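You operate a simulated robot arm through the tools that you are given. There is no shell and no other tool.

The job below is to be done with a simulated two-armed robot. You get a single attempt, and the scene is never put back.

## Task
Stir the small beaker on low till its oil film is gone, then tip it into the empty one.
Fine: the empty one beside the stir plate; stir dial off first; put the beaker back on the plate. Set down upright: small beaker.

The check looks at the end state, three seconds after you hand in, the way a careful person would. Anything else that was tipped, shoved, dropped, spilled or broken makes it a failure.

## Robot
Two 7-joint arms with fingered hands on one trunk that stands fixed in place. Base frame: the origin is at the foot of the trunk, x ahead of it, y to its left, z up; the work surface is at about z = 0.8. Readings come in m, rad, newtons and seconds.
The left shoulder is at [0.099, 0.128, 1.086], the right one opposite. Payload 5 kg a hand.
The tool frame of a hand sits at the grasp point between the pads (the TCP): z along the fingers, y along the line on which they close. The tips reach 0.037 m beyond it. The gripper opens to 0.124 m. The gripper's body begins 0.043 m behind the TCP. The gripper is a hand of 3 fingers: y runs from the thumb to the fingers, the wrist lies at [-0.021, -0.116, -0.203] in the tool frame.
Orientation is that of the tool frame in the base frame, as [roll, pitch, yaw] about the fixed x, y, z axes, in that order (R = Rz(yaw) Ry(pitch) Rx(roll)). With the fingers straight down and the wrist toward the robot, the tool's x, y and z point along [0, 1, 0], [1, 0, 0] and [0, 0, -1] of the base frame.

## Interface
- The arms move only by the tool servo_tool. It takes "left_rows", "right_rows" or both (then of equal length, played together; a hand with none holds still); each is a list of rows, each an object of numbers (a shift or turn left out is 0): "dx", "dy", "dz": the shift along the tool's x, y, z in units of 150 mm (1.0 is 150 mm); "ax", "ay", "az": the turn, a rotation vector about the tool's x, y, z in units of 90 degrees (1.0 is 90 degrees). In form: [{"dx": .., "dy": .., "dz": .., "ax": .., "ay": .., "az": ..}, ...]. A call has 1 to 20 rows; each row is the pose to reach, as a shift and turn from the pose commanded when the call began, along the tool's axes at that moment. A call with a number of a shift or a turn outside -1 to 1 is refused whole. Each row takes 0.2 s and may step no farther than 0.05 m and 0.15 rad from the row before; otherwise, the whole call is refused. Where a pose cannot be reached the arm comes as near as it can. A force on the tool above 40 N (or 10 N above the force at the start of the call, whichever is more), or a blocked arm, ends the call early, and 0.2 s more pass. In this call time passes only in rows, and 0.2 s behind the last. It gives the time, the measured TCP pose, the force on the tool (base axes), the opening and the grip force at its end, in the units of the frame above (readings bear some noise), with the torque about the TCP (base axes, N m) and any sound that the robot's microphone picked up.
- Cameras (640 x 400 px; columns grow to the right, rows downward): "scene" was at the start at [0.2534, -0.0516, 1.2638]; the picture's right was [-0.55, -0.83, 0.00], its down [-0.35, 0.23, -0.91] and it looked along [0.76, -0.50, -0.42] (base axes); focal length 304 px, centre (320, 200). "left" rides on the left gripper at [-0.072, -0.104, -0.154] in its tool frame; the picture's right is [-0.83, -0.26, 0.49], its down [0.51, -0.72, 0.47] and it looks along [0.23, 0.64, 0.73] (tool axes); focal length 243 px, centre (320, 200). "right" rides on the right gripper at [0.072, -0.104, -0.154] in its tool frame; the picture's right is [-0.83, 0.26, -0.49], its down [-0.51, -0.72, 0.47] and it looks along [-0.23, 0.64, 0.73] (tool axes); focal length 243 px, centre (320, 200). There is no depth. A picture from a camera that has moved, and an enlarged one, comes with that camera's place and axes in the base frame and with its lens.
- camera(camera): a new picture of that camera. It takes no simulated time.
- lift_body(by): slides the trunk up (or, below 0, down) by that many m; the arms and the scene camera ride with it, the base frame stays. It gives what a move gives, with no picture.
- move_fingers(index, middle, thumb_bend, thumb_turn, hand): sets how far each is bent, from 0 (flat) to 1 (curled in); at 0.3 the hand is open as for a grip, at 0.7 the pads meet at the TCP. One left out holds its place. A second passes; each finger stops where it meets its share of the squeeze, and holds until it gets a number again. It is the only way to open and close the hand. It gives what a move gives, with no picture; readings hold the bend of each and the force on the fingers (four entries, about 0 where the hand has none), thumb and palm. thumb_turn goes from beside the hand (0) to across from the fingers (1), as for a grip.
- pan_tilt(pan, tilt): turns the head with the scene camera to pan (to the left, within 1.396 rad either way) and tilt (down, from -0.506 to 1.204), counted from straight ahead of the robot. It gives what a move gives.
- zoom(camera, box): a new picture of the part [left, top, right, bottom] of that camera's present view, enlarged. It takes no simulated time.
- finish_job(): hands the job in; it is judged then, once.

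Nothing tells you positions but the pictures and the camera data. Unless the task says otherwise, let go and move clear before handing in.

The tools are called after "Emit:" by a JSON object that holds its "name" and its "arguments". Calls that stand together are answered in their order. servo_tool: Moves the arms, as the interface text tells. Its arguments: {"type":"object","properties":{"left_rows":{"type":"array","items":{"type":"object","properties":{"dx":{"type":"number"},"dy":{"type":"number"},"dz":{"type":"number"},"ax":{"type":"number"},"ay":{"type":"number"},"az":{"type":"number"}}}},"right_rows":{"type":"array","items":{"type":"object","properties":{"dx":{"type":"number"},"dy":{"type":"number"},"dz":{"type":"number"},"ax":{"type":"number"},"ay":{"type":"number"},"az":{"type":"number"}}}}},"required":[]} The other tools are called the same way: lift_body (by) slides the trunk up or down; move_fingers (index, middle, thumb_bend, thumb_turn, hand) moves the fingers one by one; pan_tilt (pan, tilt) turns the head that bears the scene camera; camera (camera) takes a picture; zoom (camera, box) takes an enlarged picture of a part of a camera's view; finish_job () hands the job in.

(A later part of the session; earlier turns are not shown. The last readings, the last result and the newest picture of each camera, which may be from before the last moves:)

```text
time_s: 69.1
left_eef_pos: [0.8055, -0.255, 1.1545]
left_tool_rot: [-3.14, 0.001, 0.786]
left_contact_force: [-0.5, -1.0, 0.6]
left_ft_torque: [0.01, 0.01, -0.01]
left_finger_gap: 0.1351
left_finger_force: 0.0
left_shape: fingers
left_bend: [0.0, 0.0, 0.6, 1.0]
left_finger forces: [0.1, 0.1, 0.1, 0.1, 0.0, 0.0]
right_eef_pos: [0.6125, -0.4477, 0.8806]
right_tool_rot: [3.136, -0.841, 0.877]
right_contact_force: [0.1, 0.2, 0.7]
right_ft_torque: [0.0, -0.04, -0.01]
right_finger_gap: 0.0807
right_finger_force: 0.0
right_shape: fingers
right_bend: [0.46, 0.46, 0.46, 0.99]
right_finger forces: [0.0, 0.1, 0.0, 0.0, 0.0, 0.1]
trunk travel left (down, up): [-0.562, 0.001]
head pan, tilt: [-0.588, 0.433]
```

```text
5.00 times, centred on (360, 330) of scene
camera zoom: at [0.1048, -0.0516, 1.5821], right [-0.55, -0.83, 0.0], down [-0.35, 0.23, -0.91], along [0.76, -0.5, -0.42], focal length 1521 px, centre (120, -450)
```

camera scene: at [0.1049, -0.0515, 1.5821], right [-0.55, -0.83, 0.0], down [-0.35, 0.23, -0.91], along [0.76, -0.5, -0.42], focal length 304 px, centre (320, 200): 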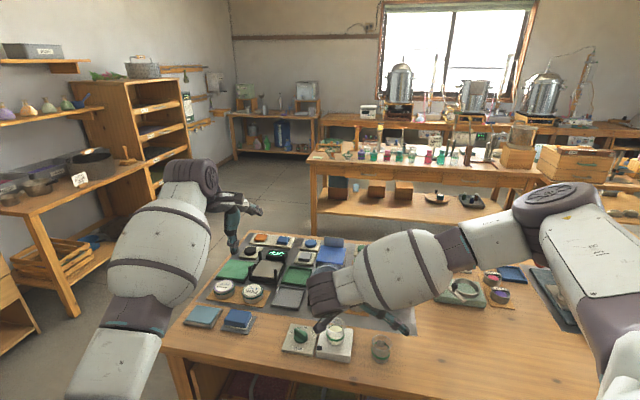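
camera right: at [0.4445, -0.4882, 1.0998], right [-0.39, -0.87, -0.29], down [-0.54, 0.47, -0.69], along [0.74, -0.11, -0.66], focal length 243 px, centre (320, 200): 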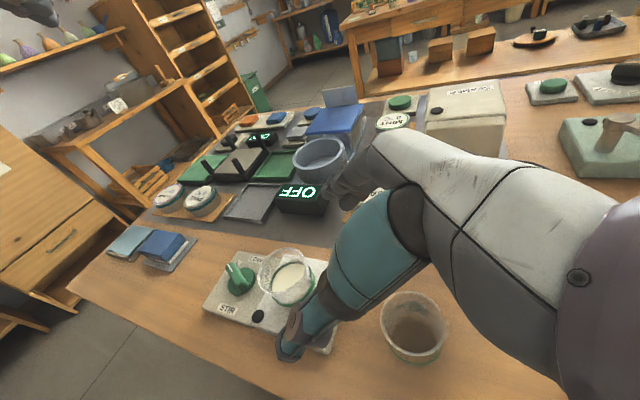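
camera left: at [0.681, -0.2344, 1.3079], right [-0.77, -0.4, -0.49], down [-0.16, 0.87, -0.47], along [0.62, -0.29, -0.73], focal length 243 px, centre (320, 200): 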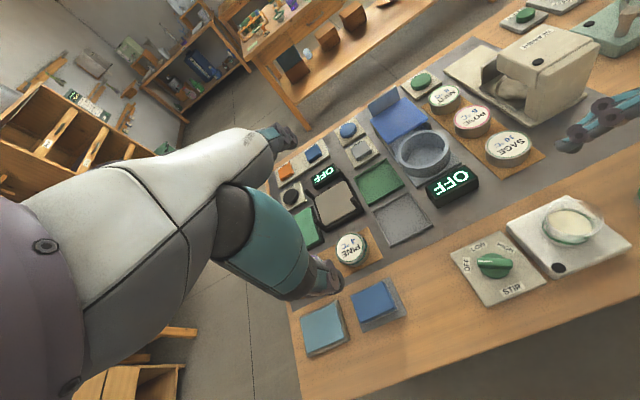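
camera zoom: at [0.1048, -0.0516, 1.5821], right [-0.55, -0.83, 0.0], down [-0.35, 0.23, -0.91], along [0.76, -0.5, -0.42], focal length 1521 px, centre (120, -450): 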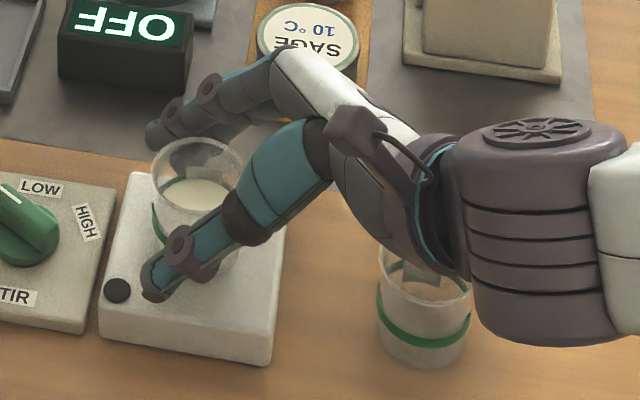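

Centred, with about a centimetre to go on either side. I'll close onto the glass.

Emit:
{"name": "move_fingers", "arguments": {"hand": "right", "index": 0.54, "middle": 0.54, "thumb_bend": 0.54}}

Emit:
{"name": "zoom", "arguments": {"camera": "left", "box": [480, 120, 640, 280]}}

Emit:
{"name": "zoom", "arguments": {"camera": "scene", "box": [300, 290, 420, 370]}}

```text
time_s: 70.1
left_eef_pos: [0.806, -0.2537, 1.1551]
left_tool_rot: [-3.14, 0.0, 0.787]
left_contact_force: [-0.5, 0.7, 0.4]
left_ft_torque: [-0.02, -0.03, -0.01]
left_finger_gap: 0.1353
left_finger_force: 0.0
left_shape: fingers
left_bend: [0.0, 0.0, 0.6, 1.0]
left_finger forces: [0.0, 0.1, 0.1, 0.0, 0.1, 0.1]
right_eef_pos: [0.6135, -0.4488, 0.8804]
right_tool_rot: [3.137, -0.84, 0.877]
right_contact_force: [-0.4, -0.1, 0.1]
right_ft_torque: [0.0, -0.01, 0.0]
right_finger_gap: 0.0561
right_finger_force: 0.3
right_shape: fingers
right_bend: [0.54, 0.54, 0.54, 1.0]
right_finger forces: [0.1, 0.0, 0.0, 0.0, 0.3, 0.0]
trunk travel left (down, up): [-0.562, 0.001]
head pan, tilt: [-0.588, 0.433]
```

```text
2.50 times, centred on (560, 200) of left
camera zoom: at [0.6801, -0.2336, 1.3091], right [-0.77, -0.4, -0.49], down [-0.15, 0.87, -0.47], along [0.62, -0.29, -0.73], focal length 606 px, centre (-280, 200)
```

zoom: 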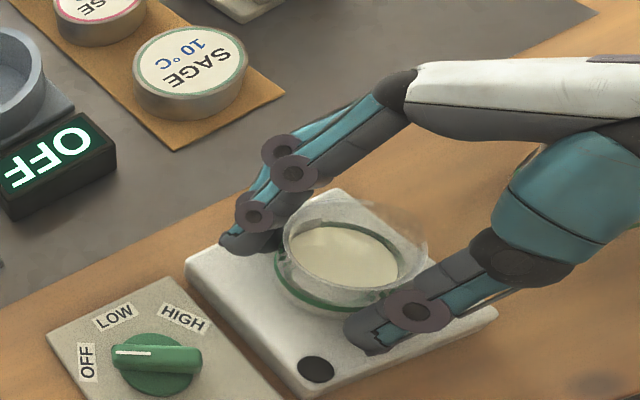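

```text
5.00 times, centred on (360, 330) of scene
camera zoom: at [0.1048, -0.0516, 1.5821], right [-0.55, -0.83, 0.0], down [-0.35, 0.23, -0.91], along [0.76, -0.5, -0.42], focal length 1521 px, centre (120, -450)
```

zoom: 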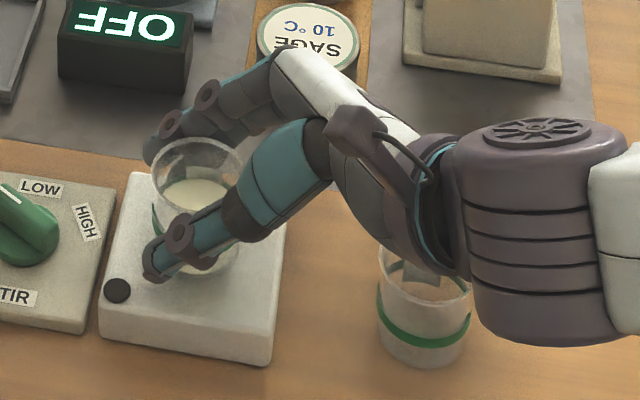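

The thumb is just touching. I'll firm up the grip in a small step.

Emit:
{"name": "move_fingers", "arguments": {"hand": "right", "index": 0.58, "middle": 0.58, "thumb_bend": 0.58}}

Emit:
{"name": "zoom", "arguments": {"camera": "left", "box": [480, 120, 640, 280]}}

```text
time_s: 71.1
left_eef_pos: [0.8054, -0.2546, 1.1562]
left_tool_rot: [-3.14, 0.0, 0.788]
left_contact_force: [0.4, -0.1, 0.2]
left_ft_torque: [0.04, -0.03, -0.03]
left_finger_gap: 0.1351
left_finger_force: 0.0
left_shape: fingers
left_bend: [0.0, 0.0, 0.6, 1.0]
left_finger forces: [0.0, 0.1, 0.0, 0.0, 0.0, 0.0]
right_eef_pos: [0.6132, -0.4481, 0.8813]
right_tool_rot: [3.137, -0.841, 0.877]
right_contact_force: [-0.2, 0.4, 0.3]
right_ft_torque: [-0.04, -0.05, 0.0]
right_finger_gap: 0.0489
right_finger_force: 2.0
right_shape: fingers
right_bend: [0.56, 0.56, 0.56, 1.0]
right_finger forces: [0.8, 1.3, 0.0, 0.0, 2.0, 0.0]
trunk travel left (down, up): [-0.562, 0.001]
head pan, tilt: [-0.588, 0.433]
```

```text
2.50 times, centred on (560, 200) of left
camera zoom: at [0.6801, -0.2336, 1.309], right [-0.77, -0.4, -0.49], down [-0.15, 0.87, -0.47], along [0.62, -0.29, -0.73], focal length 606 px, centre (-280, 200)
```

zoom: 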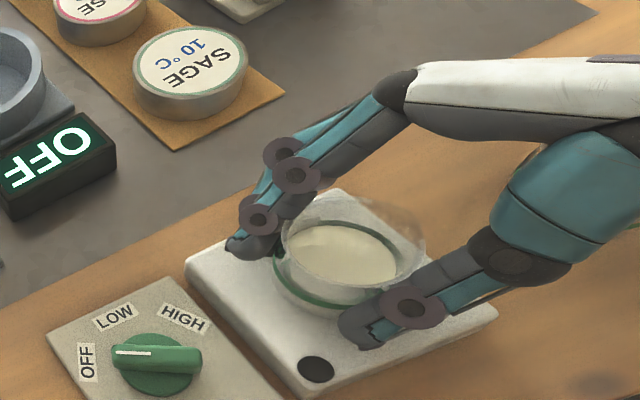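

All three digits are bearing on the glass. I'll add a bit more squeeze for a safe hold.

Emit:
{"name": "move_fingers", "arguments": {"hand": "right", "index": 0.64, "middle": 0.64, "thumb_bend": 0.64}}

Emit:
{"name": "zoom", "arguments": {"camera": "left", "box": [480, 120, 640, 280]}}

Emit:
{"name": "zoom", "arguments": {"camera": "scene", "box": [300, 290, 420, 370]}}

```text
time_s: 72.1
left_eef_pos: [0.8053, -0.2543, 1.1558]
left_tool_rot: [-3.141, 0.0, 0.784]
left_contact_force: [-0.7, -0.9, 0.2]
left_ft_torque: [-0.01, -0.04, 0.01]
left_finger_gap: 0.1352
left_finger_force: 0.0
left_shape: fingers
left_bend: [0.0, 0.0, 0.6, 1.0]
left_finger forces: [0.1, 0.0, 0.0, 0.0, 0.1, 0.0]
right_eef_pos: [0.613, -0.4484, 0.8807]
right_tool_rot: [3.136, -0.839, 0.877]
right_contact_force: [0.8, -0.2, 1.2]
right_ft_torque: [-0.06, -0.03, -0.01]
right_finger_gap: 0.0429
right_finger_force: 14.2
right_shape: fingers
right_bend: [0.59, 0.59, 0.58, 1.0]
right_finger forces: [7.1, 7.0, 0.0, 0.1, 13.7, 0.0]
trunk travel left (down, up): [-0.562, 0.001]
head pan, tilt: [-0.588, 0.433]
```

```text
2.50 times, centred on (560, 200) of left
camera zoom: at [0.6801, -0.2336, 1.3091], right [-0.77, -0.4, -0.49], down [-0.15, 0.87, -0.47], along [0.62, -0.29, -0.73], focal length 606 px, centre (-280, 200)
```

zoom: 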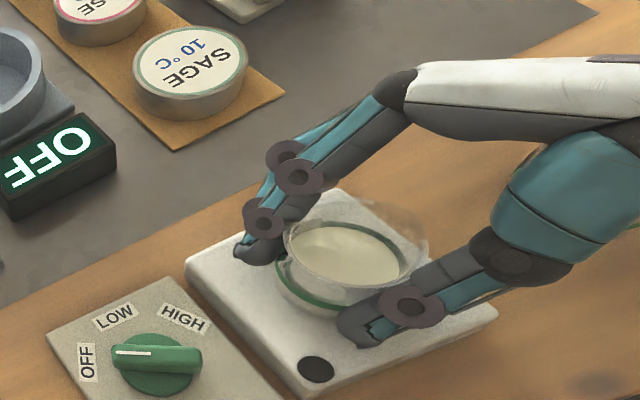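

```text
5.00 times, centred on (360, 330) of scene
camera zoom: at [0.1048, -0.0516, 1.5821], right [-0.55, -0.83, 0.0], down [-0.35, 0.23, -0.91], along [0.76, -0.5, -0.42], focal length 1521 px, centre (120, -450)
```

zoom: 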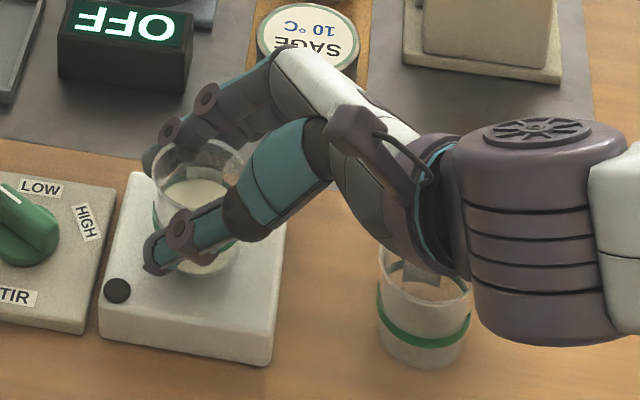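

The grip is balanced at about 14 N with the beaker upright. I'll lift it slightly and check that it's held.

Emit:
{"name": "servo_tool", "arguments": {"right_rows": [{"dx": 0.025, "dz": -0.022}, {"dx": 0.05, "dz": -0.044}, {"dx": 0.075, "dz": -0.067}, {"dx": 0.1, "dz": -0.089}]}}

Emit:
{"name": "zoom", "arguments": {"camera": "left", "box": [480, 120, 640, 280]}}

Emit:
{"name": "zoom", "arguments": {"camera": "scene", "box": [300, 290, 420, 370]}}

```text
time_s: 73.1
left_eef_pos: [0.8057, -0.2542, 1.1551]
left_tool_rot: [-3.14, 0.0, 0.787]
left_contact_force: [0.2, -1.2, 0.4]
left_ft_torque: [0.0, -0.01, 0.01]
left_finger_gap: 0.135
left_finger_force: 0.0
left_shape: fingers
left_bend: [0.0, 0.0, 0.6, 1.0]
left_finger forces: [0.0, 0.0, 0.0, 0.1, 0.1, 0.0]
right_eef_pos: [0.6123, -0.4482, 0.8999]
right_tool_rot: [3.138, -0.84, 0.874]
right_contact_force: [0.2, 0.0, -1.1]
right_ft_torque: [0.01, -0.02, -0.01]
right_finger_gap: 0.0429
right_finger_force: 13.9
right_shape: fingers
right_bend: [0.59, 0.59, 0.58, 1.0]
right_finger forces: [6.9, 6.7, 0.0, 0.0, 13.8, 0.0]
trunk travel left (down, up): [-0.562, 0.001]
head pan, tilt: [-0.588, 0.433]
```

```text
2.50 times, centred on (560, 200) of left
camera zoom: at [0.6801, -0.2336, 1.3091], right [-0.77, -0.4, -0.49], down [-0.15, 0.87, -0.47], along [0.62, -0.29, -0.73], focal length 606 px, centre (-280, 200)
```

zoom: 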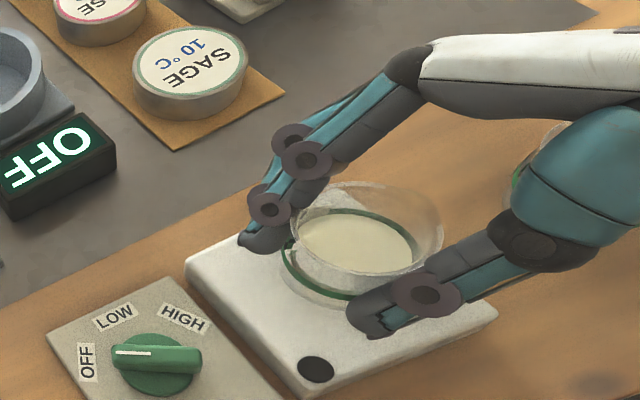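

```text
5.00 times, centred on (360, 330) of scene
camera zoom: at [0.1048, -0.0516, 1.5821], right [-0.55, -0.83, 0.0], down [-0.35, 0.23, -0.91], along [0.76, -0.5, -0.42], focal length 1521 px, centre (120, -450)
```

zoom: 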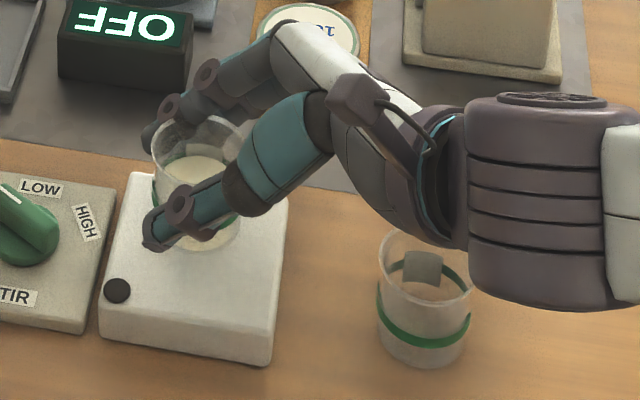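

Held firmly and upright. I'll raise it clear and carry it smoothly across to just right of the empty beaker, with a slight pre-tilt well below the spill angle.

Emit:
{"name": "servo_tool", "arguments": {"right_rows": [{"dx": 0.05, "dz": -0.045}, {"dx": 0.12, "dz": -0.107}, {"dx": 0.19, "dz": -0.17}, {"dx": 0.25, "dz": -0.224}, {"dx": 0.29, "dz": -0.26}]}}

Emit:
{"name": "servo_tool", "arguments": {"right_rows": [{"dx": -0.04, "dy": -0.008, "dz": -0.045}, {"dx": -0.11, "dy": -0.02, "dz": -0.123}, {"dx": -0.19, "dy": -0.036, "dz": -0.212}, {"dx": -0.27, "dy": -0.051, "dz": -0.302}, {"dx": -0.35, "dy": -0.066, "dz": -0.391}, {"dx": -0.43, "dy": -0.081, "dz": -0.481}, {"dx": -0.51, "dy": -0.096, "dz": -0.57, "ay": -0.01}, {"dx": -0.59, "dy": -0.111, "dz": -0.66, "ay": -0.03}, {"dx": -0.65, "dy": -0.122, "dz": -0.727, "ay": -0.05}, {"dx": -0.7, "dy": -0.132, "dz": -0.783, "ay": -0.07}, {"dx": -0.727, "dy": -0.137, "dz": -0.813, "ay": -0.09}, {"dx": -0.727, "dy": -0.137, "dz": -0.813, "ay": -0.11}]}}

Emit:
{"name": "camera", "arguments": {"camera": "scene"}}

Emit:
{"name": "zoom", "arguments": {"camera": "scene", "box": [300, 270, 460, 380]}}

Emit:
{"name": "camera", "arguments": {"camera": "right"}}

Emit:
{"name": "camera", "arguments": {"camera": "left"}}

```text
time_s: 74.3
left_eef_pos: [0.8054, -0.2543, 1.1551]
left_tool_rot: [-3.14, -0.002, 0.787]
left_contact_force: [-0.3, -0.9, -0.3]
left_ft_torque: [0.0, -0.01, 0.02]
left_finger_gap: 0.135
left_finger_force: 0.0
left_shape: fingers
left_bend: [0.0, 0.0, 0.6, 1.0]
left_finger forces: [0.0, 0.0, 0.1, 0.1, 0.0, 0.0]
right_eef_pos: [0.6139, -0.4473, 0.9584]
right_tool_rot: [3.137, -0.839, 0.877]
right_contact_force: [0.3, 0.0, -1.4]
right_ft_torque: [-0.03, 0.02, -0.02]
right_finger_gap: 0.043
right_finger_force: 13.6
right_shape: fingers
right_bend: [0.59, 0.59, 0.58, 1.0]
right_finger forces: [6.9, 6.8, 0.1, 0.0, 13.7, 0.0]
trunk travel left (down, up): [-0.562, 0.001]
head pan, tilt: [-0.588, 0.433]
```

```text
time_s: 76.9
left_eef_pos: [0.8064, -0.2549, 1.1548]
left_tool_rot: [-3.14, 0.002, 0.786]
left_contact_force: [0.5, -1.1, 0.7]
left_ft_torque: [-0.01, 0.03, 0.0]
left_finger_gap: 0.135
left_finger_force: 0.0
left_shape: fingers
left_bend: [0.0, 0.0, 0.6, 1.0]
left_finger forces: [0.0, 0.0, 0.0, 0.0, 0.1, 0.0]
right_eef_pos: [0.491, -0.5597, 0.9597]
right_tool_rot: [3.135, -0.667, 0.877]
right_contact_force: [0.5, 0.0, -0.7]
right_ft_torque: [-0.03, -0.01, 0.0]
right_finger_gap: 0.0428
right_finger_force: 13.6
right_shape: fingers
right_bend: [0.59, 0.59, 0.58, 1.0]
right_finger forces: [6.8, 6.7, 0.1, 0.0, 13.8, 0.1]
trunk travel left (down, up): [-0.562, 0.001]
head pan, tilt: [-0.588, 0.433]
```

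```text
taken
camera scene: at [0.1051, -0.0517, 1.5821], right [-0.56, -0.83, 0.0], down [-0.35, 0.23, -0.91], along [0.75, -0.5, -0.42], focal length 304 px, centre (320, 200)
```

scene: 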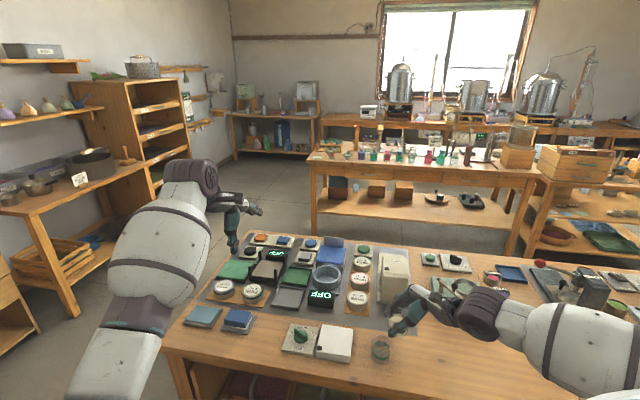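

```text
3.64 times, centred on (380, 325) of scene
camera zoom: at [0.1051, -0.0517, 1.5821], right [-0.56, -0.83, 0.0], down [-0.35, 0.23, -0.91], along [0.75, -0.5, -0.42], focal length 1106 px, centre (102, -254)
```

zoom: 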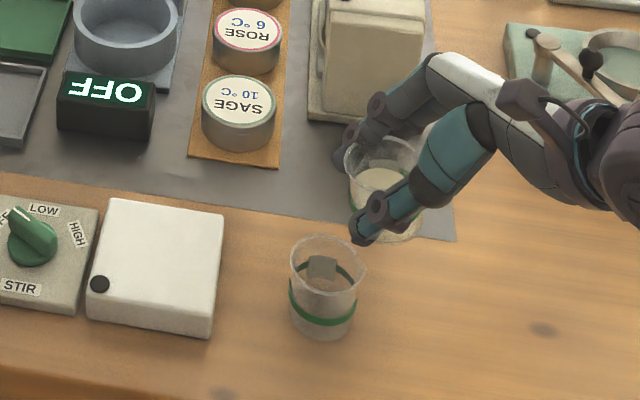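

```text
taken
camera right: at [0.3871, -0.5218, 1.1241], right [-0.41, -0.9, -0.13], down [-0.62, 0.38, -0.69], along [0.67, -0.21, -0.72], focal length 243 px, centre (320, 200)
```

right: 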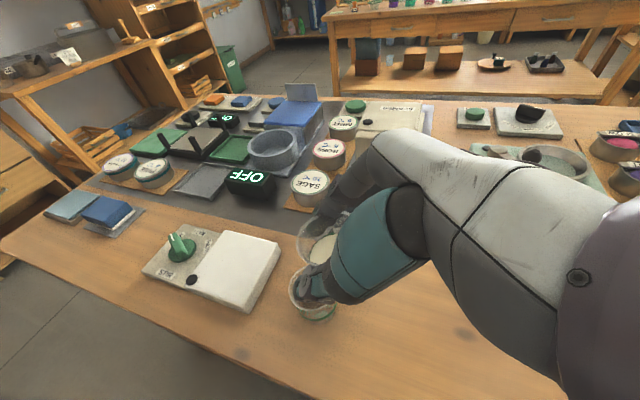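

```text
taken
camera left: at [0.6804, -0.2336, 1.3089], right [-0.77, -0.4, -0.49], down [-0.15, 0.87, -0.47], along [0.62, -0.29, -0.73], focal length 243 px, centre (320, 200)
```

left: 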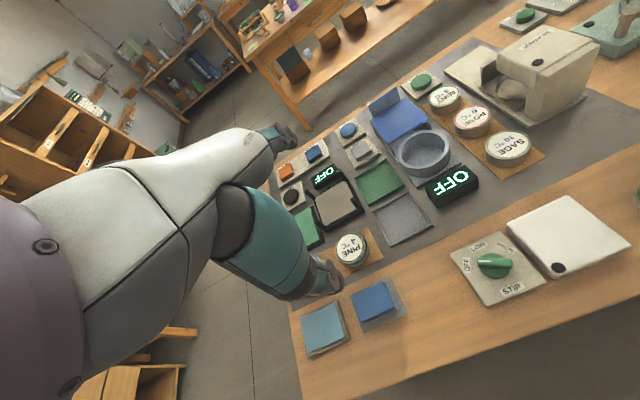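

The beaker hangs just right of the empty one, upright enough and unspilled. I'll turn the left hand a little so its camera can watch the pour.

Emit:
{"name": "servo_tool", "arguments": {"left_rows": [{"az": 0.05}, {"az": 0.1}]}}

Emit:
{"name": "servo_tool", "arguments": {"left_rows": [{"az": 0.05}, {"az": 0.1}]}}

Emit:
{"name": "camera", "arguments": {"camera": "left"}}

```text
time_s: 77.5
left_eef_pos: [0.8053, -0.2531, 1.1546]
left_tool_rot: [-3.14, 0.0, 0.632]
left_contact_force: [0.0, -0.1, -0.5]
left_ft_torque: [0.0, 0.02, -0.05]
left_finger_gap: 0.1352
left_finger_force: 0.0
left_shape: fingers
left_bend: [0.0, 0.0, 0.6, 1.0]
left_finger forces: [0.0, 0.0, 0.1, 0.0, 0.0, 0.0]
right_eef_pos: [0.4922, -0.5587, 0.9591]
right_tool_rot: [3.137, -0.666, 0.874]
right_contact_force: [-0.3, 0.4, -0.6]
right_ft_torque: [0.02, -0.06, 0.01]
right_finger_gap: 0.0429
right_finger_force: 13.6
right_shape: fingers
right_bend: [0.59, 0.59, 0.58, 1.0]
right_finger forces: [6.7, 6.7, 0.1, 0.0, 13.7, 0.0]
trunk travel left (down, up): [-0.562, 0.001]
head pan, tilt: [-0.588, 0.433]
```

```text
time_s: 78.1
left_eef_pos: [0.804, -0.2542, 1.1559]
left_tool_rot: [-3.138, 0.001, 0.472]
left_contact_force: [0.4, -0.5, -0.1]
left_ft_torque: [0.04, -0.02, 0.01]
left_finger_gap: 0.1353
left_finger_force: 0.0
left_shape: fingers
left_bend: [0.0, 0.0, 0.6, 1.0]
left_finger forces: [0.0, 0.0, 0.0, 0.1, 0.1, 0.1]
right_eef_pos: [0.4905, -0.5593, 0.9593]
right_tool_rot: [3.137, -0.667, 0.876]
right_contact_force: [0.0, -0.3, -1.9]
right_ft_torque: [0.0, 0.03, 0.0]
right_finger_gap: 0.0432
right_finger_force: 13.6
right_shape: fingers
right_bend: [0.59, 0.59, 0.58, 1.0]
right_finger forces: [6.8, 6.6, 0.0, 0.0, 13.6, 0.0]
trunk travel left (down, up): [-0.562, 0.001]
head pan, tilt: [-0.588, 0.433]
```

```text
taken
camera left: at [0.6928, -0.1954, 1.3097], right [-0.86, -0.14, -0.49], down [0.12, 0.87, -0.47], along [0.5, -0.46, -0.73], focal length 243 px, centre (320, 200)
```

left: 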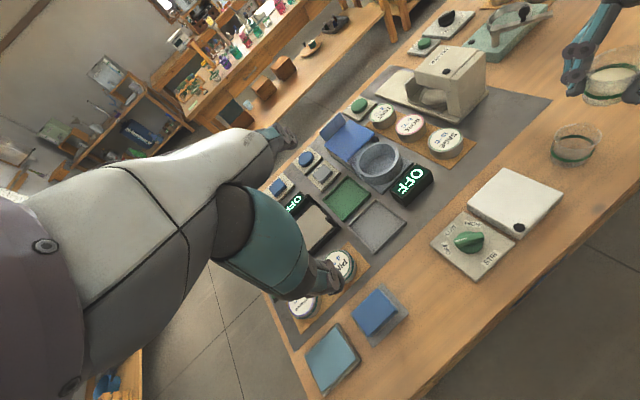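

Both beakers are now in the left camera's view. I'll take a close look as the baseline.

Emit:
{"name": "zoom", "arguments": {"camera": "left", "box": [500, 30, 640, 190]}}

Emit:
{"name": "zoom", "arguments": {"camera": "scene", "box": [340, 280, 460, 370]}}

```text
2.50 times, centred on (570, 110) of left
camera zoom: at [0.6928, -0.1954, 1.3097], right [-0.86, -0.14, -0.49], down [0.12, 0.87, -0.47], along [0.5, -0.46, -0.73], focal length 606 px, centre (-305, 425)
```

zoom: 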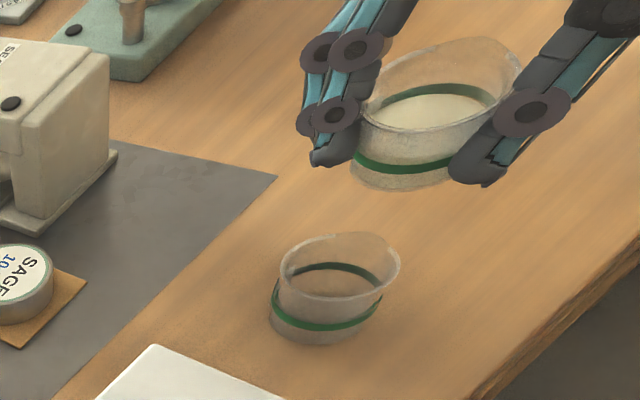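

```text
4.44 times, centred on (400, 325) of scene
camera zoom: at [0.1051, -0.0516, 1.5821], right [-0.55, -0.83, 0.0], down [-0.35, 0.23, -0.91], along [0.75, -0.5, -0.42], focal length 1352 px, centre (-36, -356)
```

zoom: 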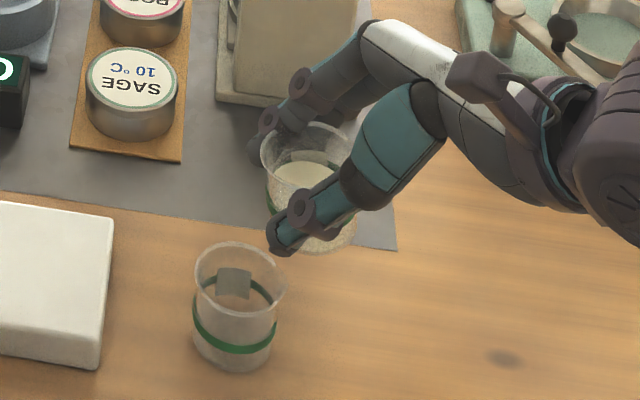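

Good views from both sides. I'll lower slightly and tilt to about 35°, still below the pouring angle.

Emit:
{"name": "servo_tool", "arguments": {"right_rows": [{"dx": -0.02, "dz": 0.025, "ay": -0.03}, {"dx": -0.05, "dz": 0.06, "ay": -0.06}, {"dx": -0.08, "dz": 0.1, "ay": -0.1}, {"dx": -0.11, "dz": 0.14, "ay": -0.14}, {"dx": -0.123, "dz": 0.158, "ay": -0.18}, {"dx": -0.123, "dz": 0.158, "ay": -0.215}, {"dx": -0.123, "dz": 0.158, "ay": -0.25}, {"dx": -0.123, "dz": 0.158, "ay": -0.28}]}}

Emit:
{"name": "zoom", "arguments": {"camera": "left", "box": [500, 30, 640, 190]}}

Emit:
{"name": "zoom", "arguments": {"camera": "scene", "box": [340, 280, 460, 370]}}

```text
time_s: 79.9
left_eef_pos: [0.8049, -0.2543, 1.1563]
left_tool_rot: [-3.14, 0.003, 0.472]
left_contact_force: [-0.4, 0.0, -0.3]
left_ft_torque: [0.02, 0.0, -0.01]
left_finger_gap: 0.1352
left_finger_force: 0.0
left_shape: fingers
left_bend: [0.0, 0.0, 0.6, 1.0]
left_finger forces: [0.1, 0.1, 0.0, 0.1, 0.0, 0.1]
right_eef_pos: [0.4926, -0.5599, 0.9292]
right_tool_rot: [3.136, -0.225, 0.874]
right_contact_force: [0.2, 0.3, -1.0]
right_ft_torque: [-0.01, -0.01, -0.01]
right_finger_gap: 0.0428
right_finger_force: 13.6
right_shape: fingers
right_bend: [0.59, 0.59, 0.58, 1.0]
right_finger forces: [6.8, 6.7, 0.0, 0.0, 13.5, 0.0]
trunk travel left (down, up): [-0.562, 0.001]
head pan, tilt: [-0.588, 0.433]
```

```text
2.50 times, centred on (570, 110) of left
camera zoom: at [0.6928, -0.1956, 1.3098], right [-0.86, -0.15, -0.49], down [0.12, 0.87, -0.47], along [0.5, -0.46, -0.73], focal length 606 px, centre (-305, 425)
```

zoom: 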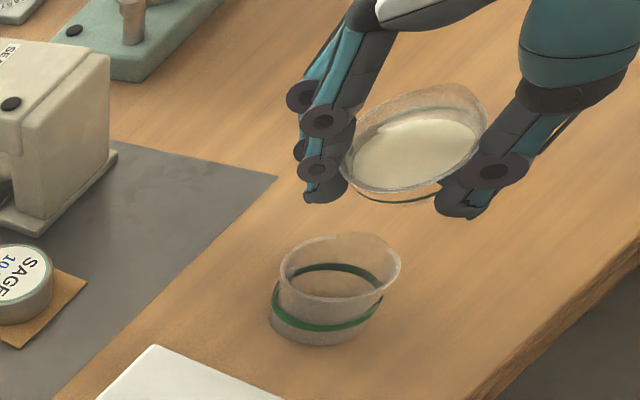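

```text
4.44 times, centred on (400, 325) of scene
camera zoom: at [0.1051, -0.0516, 1.5821], right [-0.55, -0.83, 0.0], down [-0.35, 0.23, -0.91], along [0.75, -0.5, -0.42], focal length 1352 px, centre (-36, -356)
```

zoom: 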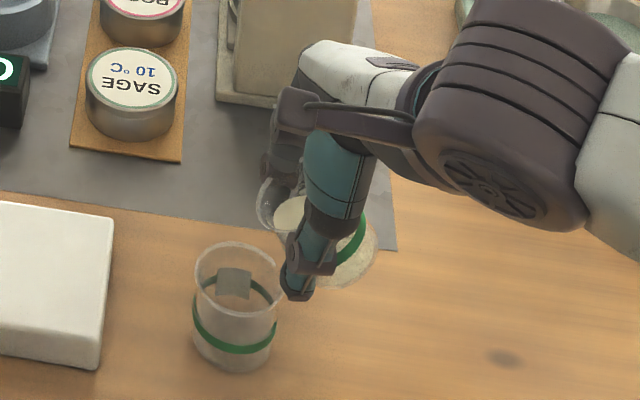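

The pouring lip is right over the empty beaker's centre. I'll tilt on slowly, tracking the lip over the centre as it comes round.

Emit:
{"name": "servo_tool", "arguments": {"right_rows": [{"dx": 0.003, "dz": 0.001, "ay": -0.016}, {"dx": 0.006, "dz": 0.001, "ay": -0.032}, {"dx": 0.009, "dz": 0.002, "ay": -0.048}, {"dx": 0.012, "dz": 0.003, "ay": -0.064}, {"dx": 0.015, "dz": 0.004, "ay": -0.08}, {"dx": 0.018, "dz": 0.004, "ay": -0.096}, {"dx": 0.021, "dz": 0.005, "ay": -0.112}, {"dx": 0.024, "dz": 0.006, "ay": -0.128}]}}

Emit:
{"name": "zoom", "arguments": {"camera": "left", "box": [500, 30, 640, 190]}}

Emit:
{"name": "zoom", "arguments": {"camera": "scene", "box": [340, 280, 460, 370]}}

```text
time_s: 81.7
left_eef_pos: [0.8064, -0.2539, 1.1562]
left_tool_rot: [-3.14, 0.0, 0.473]
left_contact_force: [0.3, -0.5, 0.7]
left_ft_torque: [0.01, 0.0, 0.0]
left_finger_gap: 0.135
left_finger_force: 0.0
left_shape: fingers
left_bend: [0.0, 0.0, 0.6, 1.0]
left_finger forces: [0.0, 0.0, 0.0, 0.0, 0.1, 0.0]
right_eef_pos: [0.495, -0.5558, 0.9297]
right_tool_rot: [3.137, -0.025, 0.874]
right_contact_force: [0.0, 0.6, -0.8]
right_ft_torque: [0.02, -0.01, -0.03]
right_finger_gap: 0.0434
right_finger_force: 13.7
right_shape: fingers
right_bend: [0.59, 0.59, 0.58, 1.0]
right_finger forces: [6.8, 6.8, 0.0, 0.0, 13.5, 0.0]
trunk travel left (down, up): [-0.562, 0.001]
head pan, tilt: [-0.588, 0.433]
```

```text
2.50 times, centred on (570, 110) of left
camera zoom: at [0.6927, -0.1956, 1.3098], right [-0.86, -0.15, -0.49], down [0.12, 0.87, -0.47], along [0.5, -0.46, -0.73], focal length 606 px, centre (-305, 425)
```

zoom: 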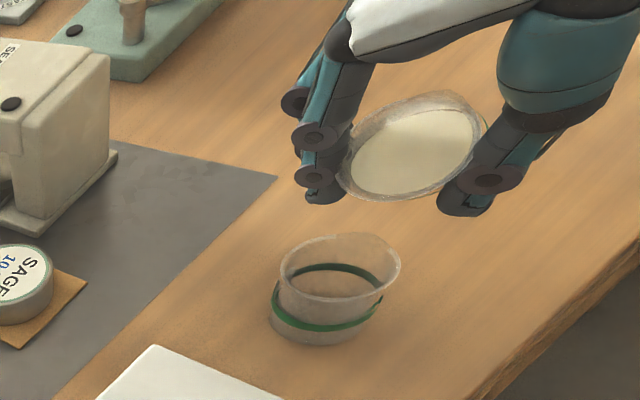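

```text
4.44 times, centred on (400, 325) of scene
camera zoom: at [0.1051, -0.0517, 1.5821], right [-0.55, -0.83, 0.0], down [-0.35, 0.23, -0.91], along [0.75, -0.5, -0.42], focal length 1352 px, centre (-36, -356)
```

zoom: 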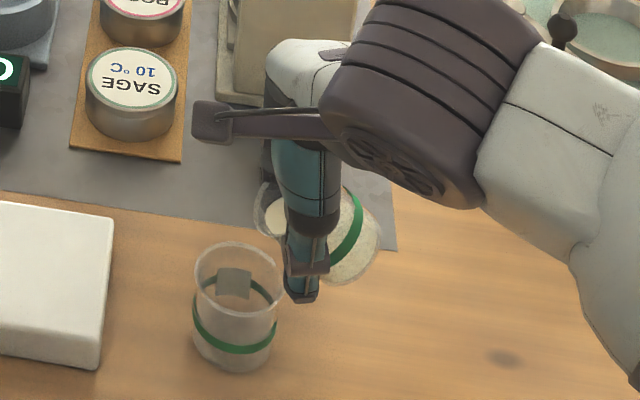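

The liquid is right at the lip, centred over the target. I'll continue slowly into the pour.

Emit:
{"name": "servo_tool", "arguments": {"right_rows": [{"dx": 0.004, "ay": -0.012}, {"dx": 0.007, "ay": -0.024}, {"dx": 0.01, "ay": -0.036}, {"dx": 0.013, "ay": -0.048}, {"dx": 0.016, "ay": -0.06}, {"dx": 0.019, "ay": -0.072}]}}

Emit:
{"name": "zoom", "arguments": {"camera": "left", "box": [500, 30, 640, 190]}}

Emit:
{"name": "zoom", "arguments": {"camera": "scene", "box": [340, 280, 460, 370]}}

```text
time_s: 83.1
left_eef_pos: [0.805, -0.2548, 1.1561]
left_tool_rot: [-3.14, 0.002, 0.474]
left_contact_force: [-0.5, -0.8, 0.0]
left_ft_torque: [-0.01, -0.02, -0.02]
left_finger_gap: 0.1352
left_finger_force: 0.1
left_shape: fingers
left_bend: [0.0, 0.0, 0.6, 1.0]
left_finger forces: [0.0, 0.0, 0.1, 0.0, 0.0, 0.0]
right_eef_pos: [0.4962, -0.5537, 0.9298]
right_tool_rot: [3.138, 0.086, 0.873]
right_contact_force: [0.2, -0.5, -1.6]
right_ft_torque: [0.03, -0.03, 0.01]
right_finger_gap: 0.0427
right_finger_force: 13.5
right_shape: fingers
right_bend: [0.59, 0.59, 0.58, 1.0]
right_finger forces: [6.9, 6.7, 0.0, 0.0, 13.5, 0.1]
trunk travel left (down, up): [-0.562, 0.001]
head pan, tilt: [-0.588, 0.433]
```

```text
2.50 times, centred on (570, 110) of left
camera zoom: at [0.6927, -0.1956, 1.3098], right [-0.86, -0.15, -0.49], down [0.12, 0.87, -0.47], along [0.5, -0.46, -0.73], focal length 606 px, centre (-305, 425)
```

zoom: 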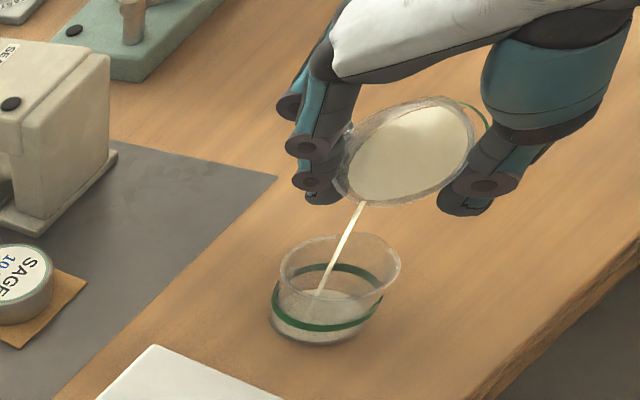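

```text
4.44 times, centred on (400, 325) of scene
camera zoom: at [0.1051, -0.0517, 1.5821], right [-0.55, -0.83, 0.0], down [-0.35, 0.23, -0.91], along [0.75, -0.5, -0.42], focal length 1352 px, centre (-36, -356)
```

zoom: 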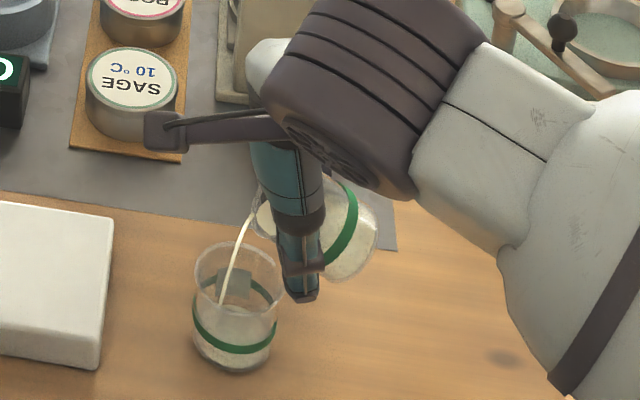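

The stream is landing inside the receiving beaker. I'll keep tilting slowly with the hand's position held.

Emit:
{"name": "servo_tool", "arguments": {"right_rows": [{"ay": -0.01}, {"ay": -0.02}, {"ay": -0.03}, {"ay": -0.04}, {"ay": -0.05}, {"ay": -0.06}, {"ay": -0.07}, {"ay": -0.08}]}}

Emit:
{"name": "zoom", "arguments": {"camera": "left", "box": [500, 30, 640, 190]}}

Emit:
{"name": "zoom", "arguments": {"camera": "scene", "box": [340, 280, 460, 370]}}

```text
time_s: 84.9
left_eef_pos: [0.8048, -0.2543, 1.1565]
left_tool_rot: [-3.138, 0.001, 0.473]
left_contact_force: [-0.6, 0.2, -0.3]
left_ft_torque: [-0.01, 0.0, 0.0]
left_finger_gap: 0.1353
left_finger_force: 0.0
left_shape: fingers
left_bend: [0.0, 0.0, 0.6, 1.0]
left_finger forces: [0.0, 0.1, 0.1, 0.0, 0.0, 0.0]
right_eef_pos: [0.4974, -0.5533, 0.9299]
right_tool_rot: [3.139, 0.214, 0.87]
right_contact_force: [0.3, 0.2, -1.1]
right_ft_torque: [0.01, -0.01, 0.01]
right_finger_gap: 0.0429
right_finger_force: 13.4
right_shape: fingers
right_bend: [0.59, 0.59, 0.58, 1.0]
right_finger forces: [6.8, 6.6, 0.1, 0.0, 13.6, 0.0]
trunk travel left (down, up): [-0.562, 0.001]
head pan, tilt: [-0.588, 0.433]
```

```text
2.50 times, centred on (570, 110) of left
camera zoom: at [0.6927, -0.1956, 1.3098], right [-0.86, -0.15, -0.49], down [0.12, 0.87, -0.47], along [0.5, -0.46, -0.73], focal length 606 px, centre (-305, 425)
```

zoom: 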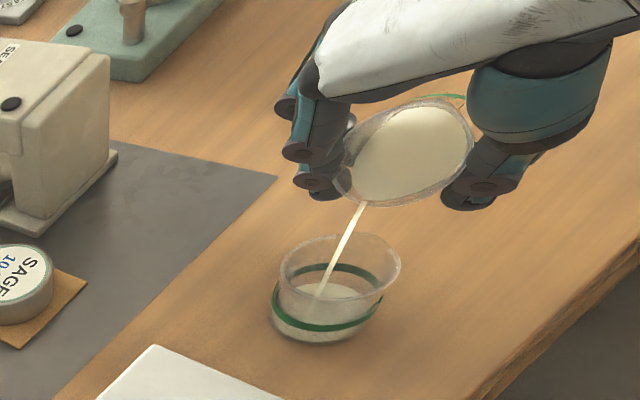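

```text
4.44 times, centred on (400, 325) of scene
camera zoom: at [0.1051, -0.0517, 1.5821], right [-0.55, -0.83, 0.0], down [-0.35, 0.23, -0.91], along [0.75, -0.5, -0.42], focal length 1352 px, centre (-36, -356)
```

zoom: 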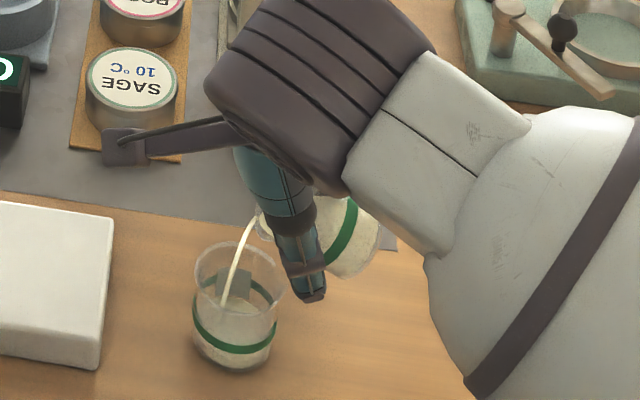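

Still landing inside cleanly. I'll continue.

Emit:
{"name": "servo_tool", "arguments": {"right_rows": [{"ay": -0.01}, {"ay": -0.02}, {"ay": -0.03}, {"ay": -0.04}, {"ay": -0.05}, {"ay": -0.06}, {"ay": -0.07}, {"ay": -0.08}, {"ay": -0.09}, {"ay": -0.1}]}}

Emit:
{"name": "zoom", "arguments": {"camera": "left", "box": [500, 30, 640, 190]}}

Emit:
{"name": "zoom", "arguments": {"camera": "scene", "box": [340, 280, 460, 370]}}

```text
time_s: 87.1
left_eef_pos: [0.8061, -0.2549, 1.1552]
left_tool_rot: [3.141, 0.001, 0.473]
left_contact_force: [-0.4, 0.2, -0.4]
left_ft_torque: [-0.02, 0.0, 0.02]
left_finger_gap: 0.135
left_finger_force: 0.1
left_shape: fingers
left_bend: [0.0, 0.0, 0.6, 1.0]
left_finger forces: [0.1, 0.0, 0.0, 0.0, 0.0, 0.0]
right_eef_pos: [0.4965, -0.5537, 0.9287]
right_tool_rot: [3.14, 0.371, 0.872]
right_contact_force: [0.8, 0.3, -0.6]
right_ft_torque: [-0.02, -0.04, 0.02]
right_finger_gap: 0.0429
right_finger_force: 13.4
right_shape: fingers
right_bend: [0.59, 0.59, 0.58, 1.0]
right_finger forces: [6.8, 6.7, 0.1, 0.1, 13.6, 0.1]
trunk travel left (down, up): [-0.562, 0.001]
head pan, tilt: [-0.588, 0.433]
```

```text
2.50 times, centred on (570, 110) of left
camera zoom: at [0.6927, -0.1956, 1.3098], right [-0.86, -0.15, -0.49], down [0.12, 0.87, -0.47], along [0.5, -0.46, -0.73], focal length 606 px, centre (-305, 425)
```

zoom: 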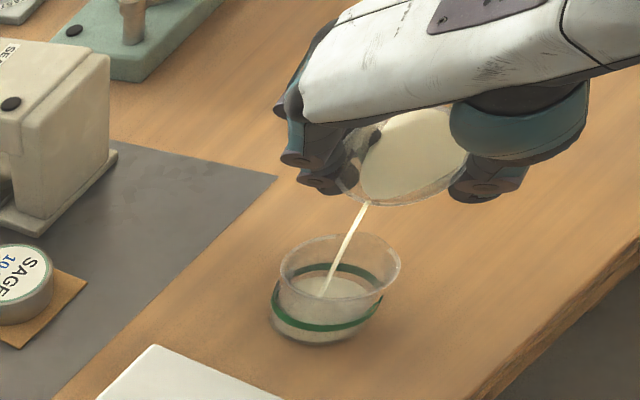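

```text
4.44 times, centred on (400, 325) of scene
camera zoom: at [0.1051, -0.0516, 1.5821], right [-0.55, -0.83, 0.0], down [-0.35, 0.23, -0.91], along [0.75, -0.5, -0.42], focal length 1352 px, centre (-36, -356)
```

zoom: 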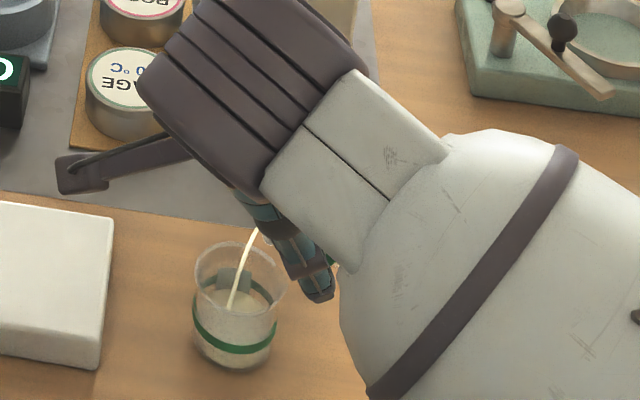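

Steady. I'll carry on tilting, shifting a few millimetres so the lip stays over the target.

Emit:
{"name": "servo_tool", "arguments": {"right_rows": [{"dx": 0.003, "dz": -0.001, "ay": -0.011}, {"dx": 0.006, "dz": -0.002, "ay": -0.022}, {"dx": 0.009, "dz": -0.003, "ay": -0.033}, {"dx": 0.012, "dz": -0.005, "ay": -0.044}, {"dx": 0.015, "dz": -0.006, "ay": -0.055}, {"dx": 0.018, "dz": -0.007, "ay": -0.066}, {"dx": 0.021, "dz": -0.008, "ay": -0.077}, {"dx": 0.025, "dz": -0.01, "ay": -0.088}, {"dx": 0.029, "dz": -0.011, "ay": -0.1}, {"dx": 0.032, "dz": -0.012, "ay": -0.111}, {"dx": 0.035, "dz": -0.013, "ay": -0.122}, {"dx": 0.038, "dz": -0.014, "ay": -0.133}]}}

Emit:
{"name": "zoom", "arguments": {"camera": "left", "box": [500, 30, 640, 190]}}

Emit:
{"name": "zoom", "arguments": {"camera": "scene", "box": [340, 280, 460, 370]}}

```text
time_s: 89.7
left_eef_pos: [0.8046, -0.2541, 1.1561]
left_tool_rot: [-3.14, 0.0, 0.473]
left_contact_force: [0.2, -0.2, -0.6]
left_ft_torque: [-0.03, -0.01, 0.02]
left_finger_gap: 0.1351
left_finger_force: 0.0
left_shape: fingers
left_bend: [0.0, 0.0, 0.6, 1.0]
left_finger forces: [0.0, 0.0, 0.0, 0.1, 0.0, 0.0]
right_eef_pos: [0.5013, -0.5492, 0.9293]
right_tool_rot: [3.136, 0.58, 0.869]
right_contact_force: [0.0, -0.4, -0.9]
right_ft_torque: [-0.02, 0.01, -0.01]
right_finger_gap: 0.0427
right_finger_force: 13.2
right_shape: fingers
right_bend: [0.59, 0.59, 0.58, 1.0]
right_finger forces: [6.9, 6.7, 0.0, 0.1, 13.4, 0.0]
trunk travel left (down, up): [-0.562, 0.001]
head pan, tilt: [-0.588, 0.433]
```

```text
2.50 times, centred on (570, 110) of left
camera zoom: at [0.6927, -0.1956, 1.3098], right [-0.86, -0.15, -0.49], down [0.12, 0.87, -0.47], along [0.5, -0.46, -0.73], focal length 606 px, centre (-305, 425)
```

zoom: 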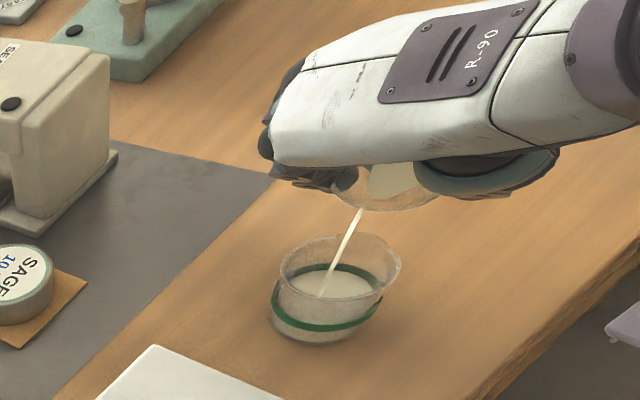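

```text
4.44 times, centred on (400, 325) of scene
camera zoom: at [0.105, -0.0516, 1.5821], right [-0.55, -0.83, 0.0], down [-0.35, 0.23, -0.91], along [0.75, -0.5, -0.42], focal length 1352 px, centre (-36, -356)
```

zoom: 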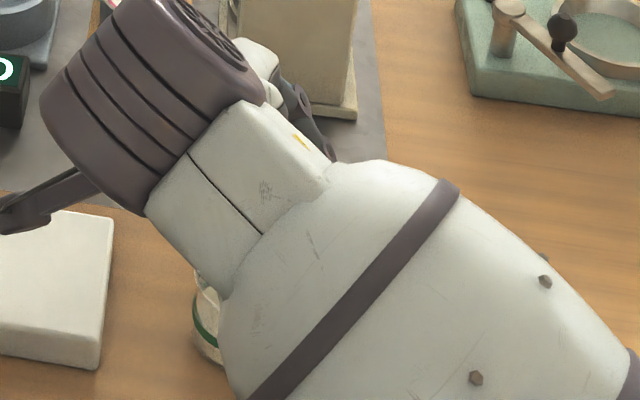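

The stream still enters the receiver cleanly in the left view. I'll continue past horizontal in fine steps.

Emit:
{"name": "servo_tool", "arguments": {"right_rows": [{"dx": 0.003, "dz": -0.002, "ay": -0.01}, {"dx": 0.005, "dz": -0.004, "ay": -0.02}, {"dx": 0.008, "dz": -0.005, "ay": -0.03}, {"dx": 0.01, "dz": -0.007, "ay": -0.04}, {"dx": 0.013, "dz": -0.009, "ay": -0.05}, {"dx": 0.016, "dz": -0.01, "ay": -0.06}, {"dx": 0.019, "dz": -0.012, "ay": -0.07}, {"dx": 0.022, "dz": -0.014, "ay": -0.08}, {"dx": 0.025, "dz": -0.016, "ay": -0.09}, {"dx": 0.028, "dz": -0.018, "ay": -0.1}]}}

Emit:
{"name": "zoom", "arguments": {"camera": "left", "box": [500, 30, 640, 190]}}

Emit:
{"name": "camera", "arguments": {"camera": "scene"}}

```text
time_s: 91.9
left_eef_pos: [0.8055, -0.255, 1.1564]
left_tool_rot: [-3.14, 0.001, 0.473]
left_contact_force: [-0.9, 0.0, -0.6]
left_ft_torque: [-0.02, -0.02, 0.02]
left_finger_gap: 0.1349
left_finger_force: 0.0
left_shape: fingers
left_bend: [0.0, 0.0, 0.6, 1.0]
left_finger forces: [0.1, 0.0, 0.0, 0.0, 0.1, 0.0]
right_eef_pos: [0.5047, -0.5454, 0.929]
right_tool_rot: [3.135, 0.736, 0.869]
right_contact_force: [0.2, 0.6, 0.2]
right_ft_torque: [0.04, -0.01, 0.02]
right_finger_gap: 0.0431
right_finger_force: 13.2
right_shape: fingers
right_bend: [0.6, 0.59, 0.58, 1.0]
right_finger forces: [6.7, 6.7, 0.0, 0.0, 13.5, 0.0]
trunk travel left (down, up): [-0.562, 0.001]
head pan, tilt: [-0.588, 0.433]
```

```text
2.50 times, centred on (570, 110) of left
camera zoom: at [0.6927, -0.1955, 1.3098], right [-0.86, -0.15, -0.49], down [0.12, 0.87, -0.47], along [0.5, -0.46, -0.73], focal length 606 px, centre (-305, 425)
```

zoom: 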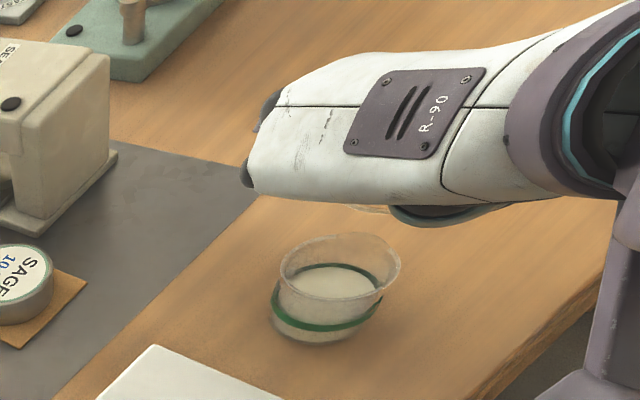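

```text
taken
camera scene: at [0.1051, -0.0516, 1.5821], right [-0.55, -0.83, 0.0], down [-0.35, 0.23, -0.91], along [0.75, -0.5, -0.42], focal length 304 px, centre (320, 200)
```

scene: 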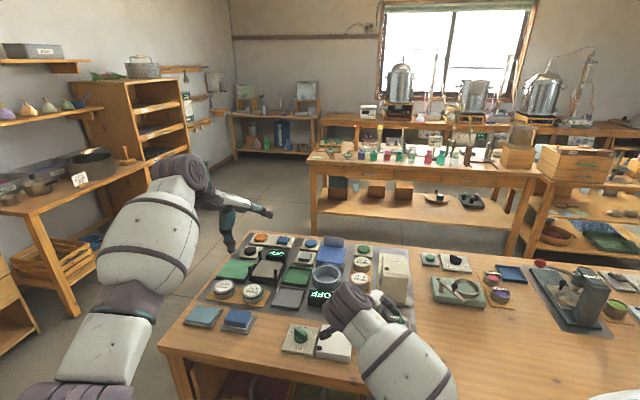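

The stream has ended at about 90° and the receiver holds the liquid. I'll look at the elbow's position and under the hand before draining the last drops.

Emit:
{"name": "pan_tilt", "arguments": {"pan": -0.75, "tilt": 0.8}}

Emit:
{"name": "camera", "arguments": {"camera": "scene"}}

Emit:
{"name": "camera", "arguments": {"camera": "right"}}

```text
time_s: 92.7
left_eef_pos: [0.8051, -0.2537, 1.1561]
left_tool_rot: [-3.14, 0.002, 0.473]
left_contact_force: [0.2, 0.8, -0.7]
left_ft_torque: [0.04, -0.01, -0.03]
left_finger_gap: 0.1352
left_finger_force: 0.0
left_shape: fingers
left_bend: [0.0, 0.0, 0.6, 1.0]
left_finger forces: [0.0, 0.0, 0.0, 0.1, 0.0, 0.0]
right_eef_pos: [0.5042, -0.5447, 0.9286]
right_tool_rot: [3.136, 0.736, 0.867]
right_contact_force: [0.5, -0.1, -0.5]
right_ft_torque: [0.02, -0.03, -0.01]
right_finger_gap: 0.0428
right_finger_force: 13.2
right_shape: fingers
right_bend: [0.6, 0.59, 0.58, 1.0]
right_finger forces: [6.7, 6.7, 0.0, 0.0, 13.5, 0.0]
trunk travel left (down, up): [-0.562, 0.001]
head pan, tilt: [-0.75, 0.799]
```

```text
taken
camera scene: at [0.0872, -0.0556, 1.5502], right [-0.68, -0.73, 0.0], down [-0.52, 0.49, -0.7], along [0.51, -0.48, -0.72], focal length 304 px, centre (320, 200)
```

scene: 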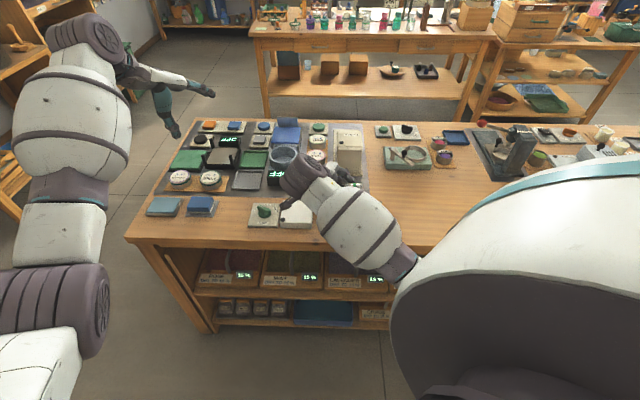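

```text
taken
camera right: at [0.5251, -0.3591, 0.9933], right [0.01, -0.38, 0.92], down [-1.0, -0.07, -0.01], along [0.07, -0.92, -0.38], focal length 243 px, centre (320, 200)
```

right: 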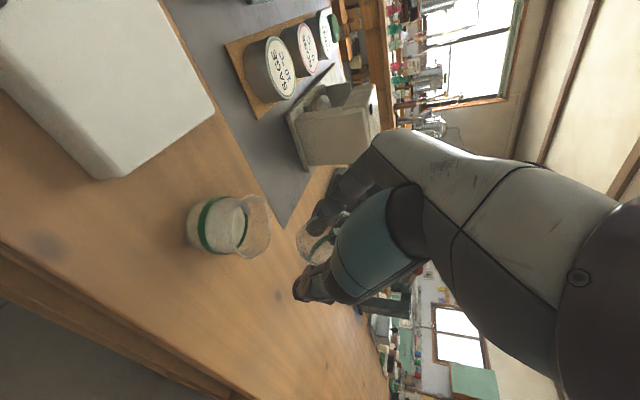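

Emit:
{"name": "zoom", "arguments": {"camera": "right", "box": [160, 160, 360, 320]}}

Emit:
{"name": "zoom", "arguments": {"camera": "scene", "box": [240, 120, 460, 320]}}

```text
2.50 times, centred on (260, 240) of right
camera zoom: at [0.5251, -0.3591, 0.9933], right [0.01, -0.38, 0.92], down [-1.0, -0.07, -0.01], along [0.07, -0.92, -0.38], focal length 606 px, centre (470, 100)
```

zoom: 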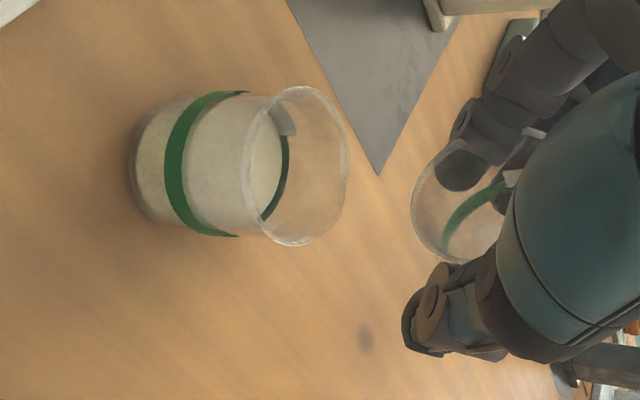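

```text
2.00 times, centred on (350, 220) of scene
camera zoom: at [0.0872, -0.0556, 1.5502], right [-0.68, -0.73, 0.0], down [-0.52, 0.49, -0.7], along [0.51, -0.48, -0.72], focal length 608 px, centre (260, 160)
```

zoom: 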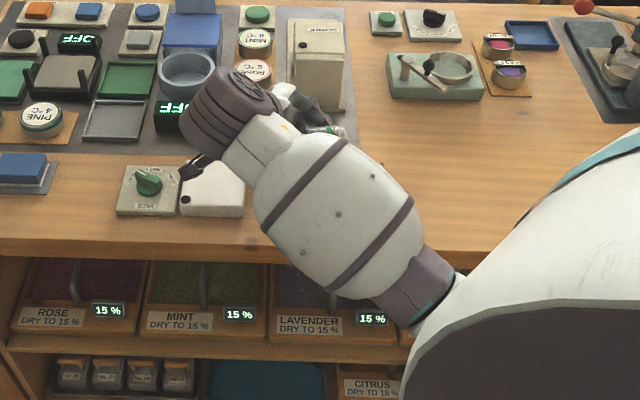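

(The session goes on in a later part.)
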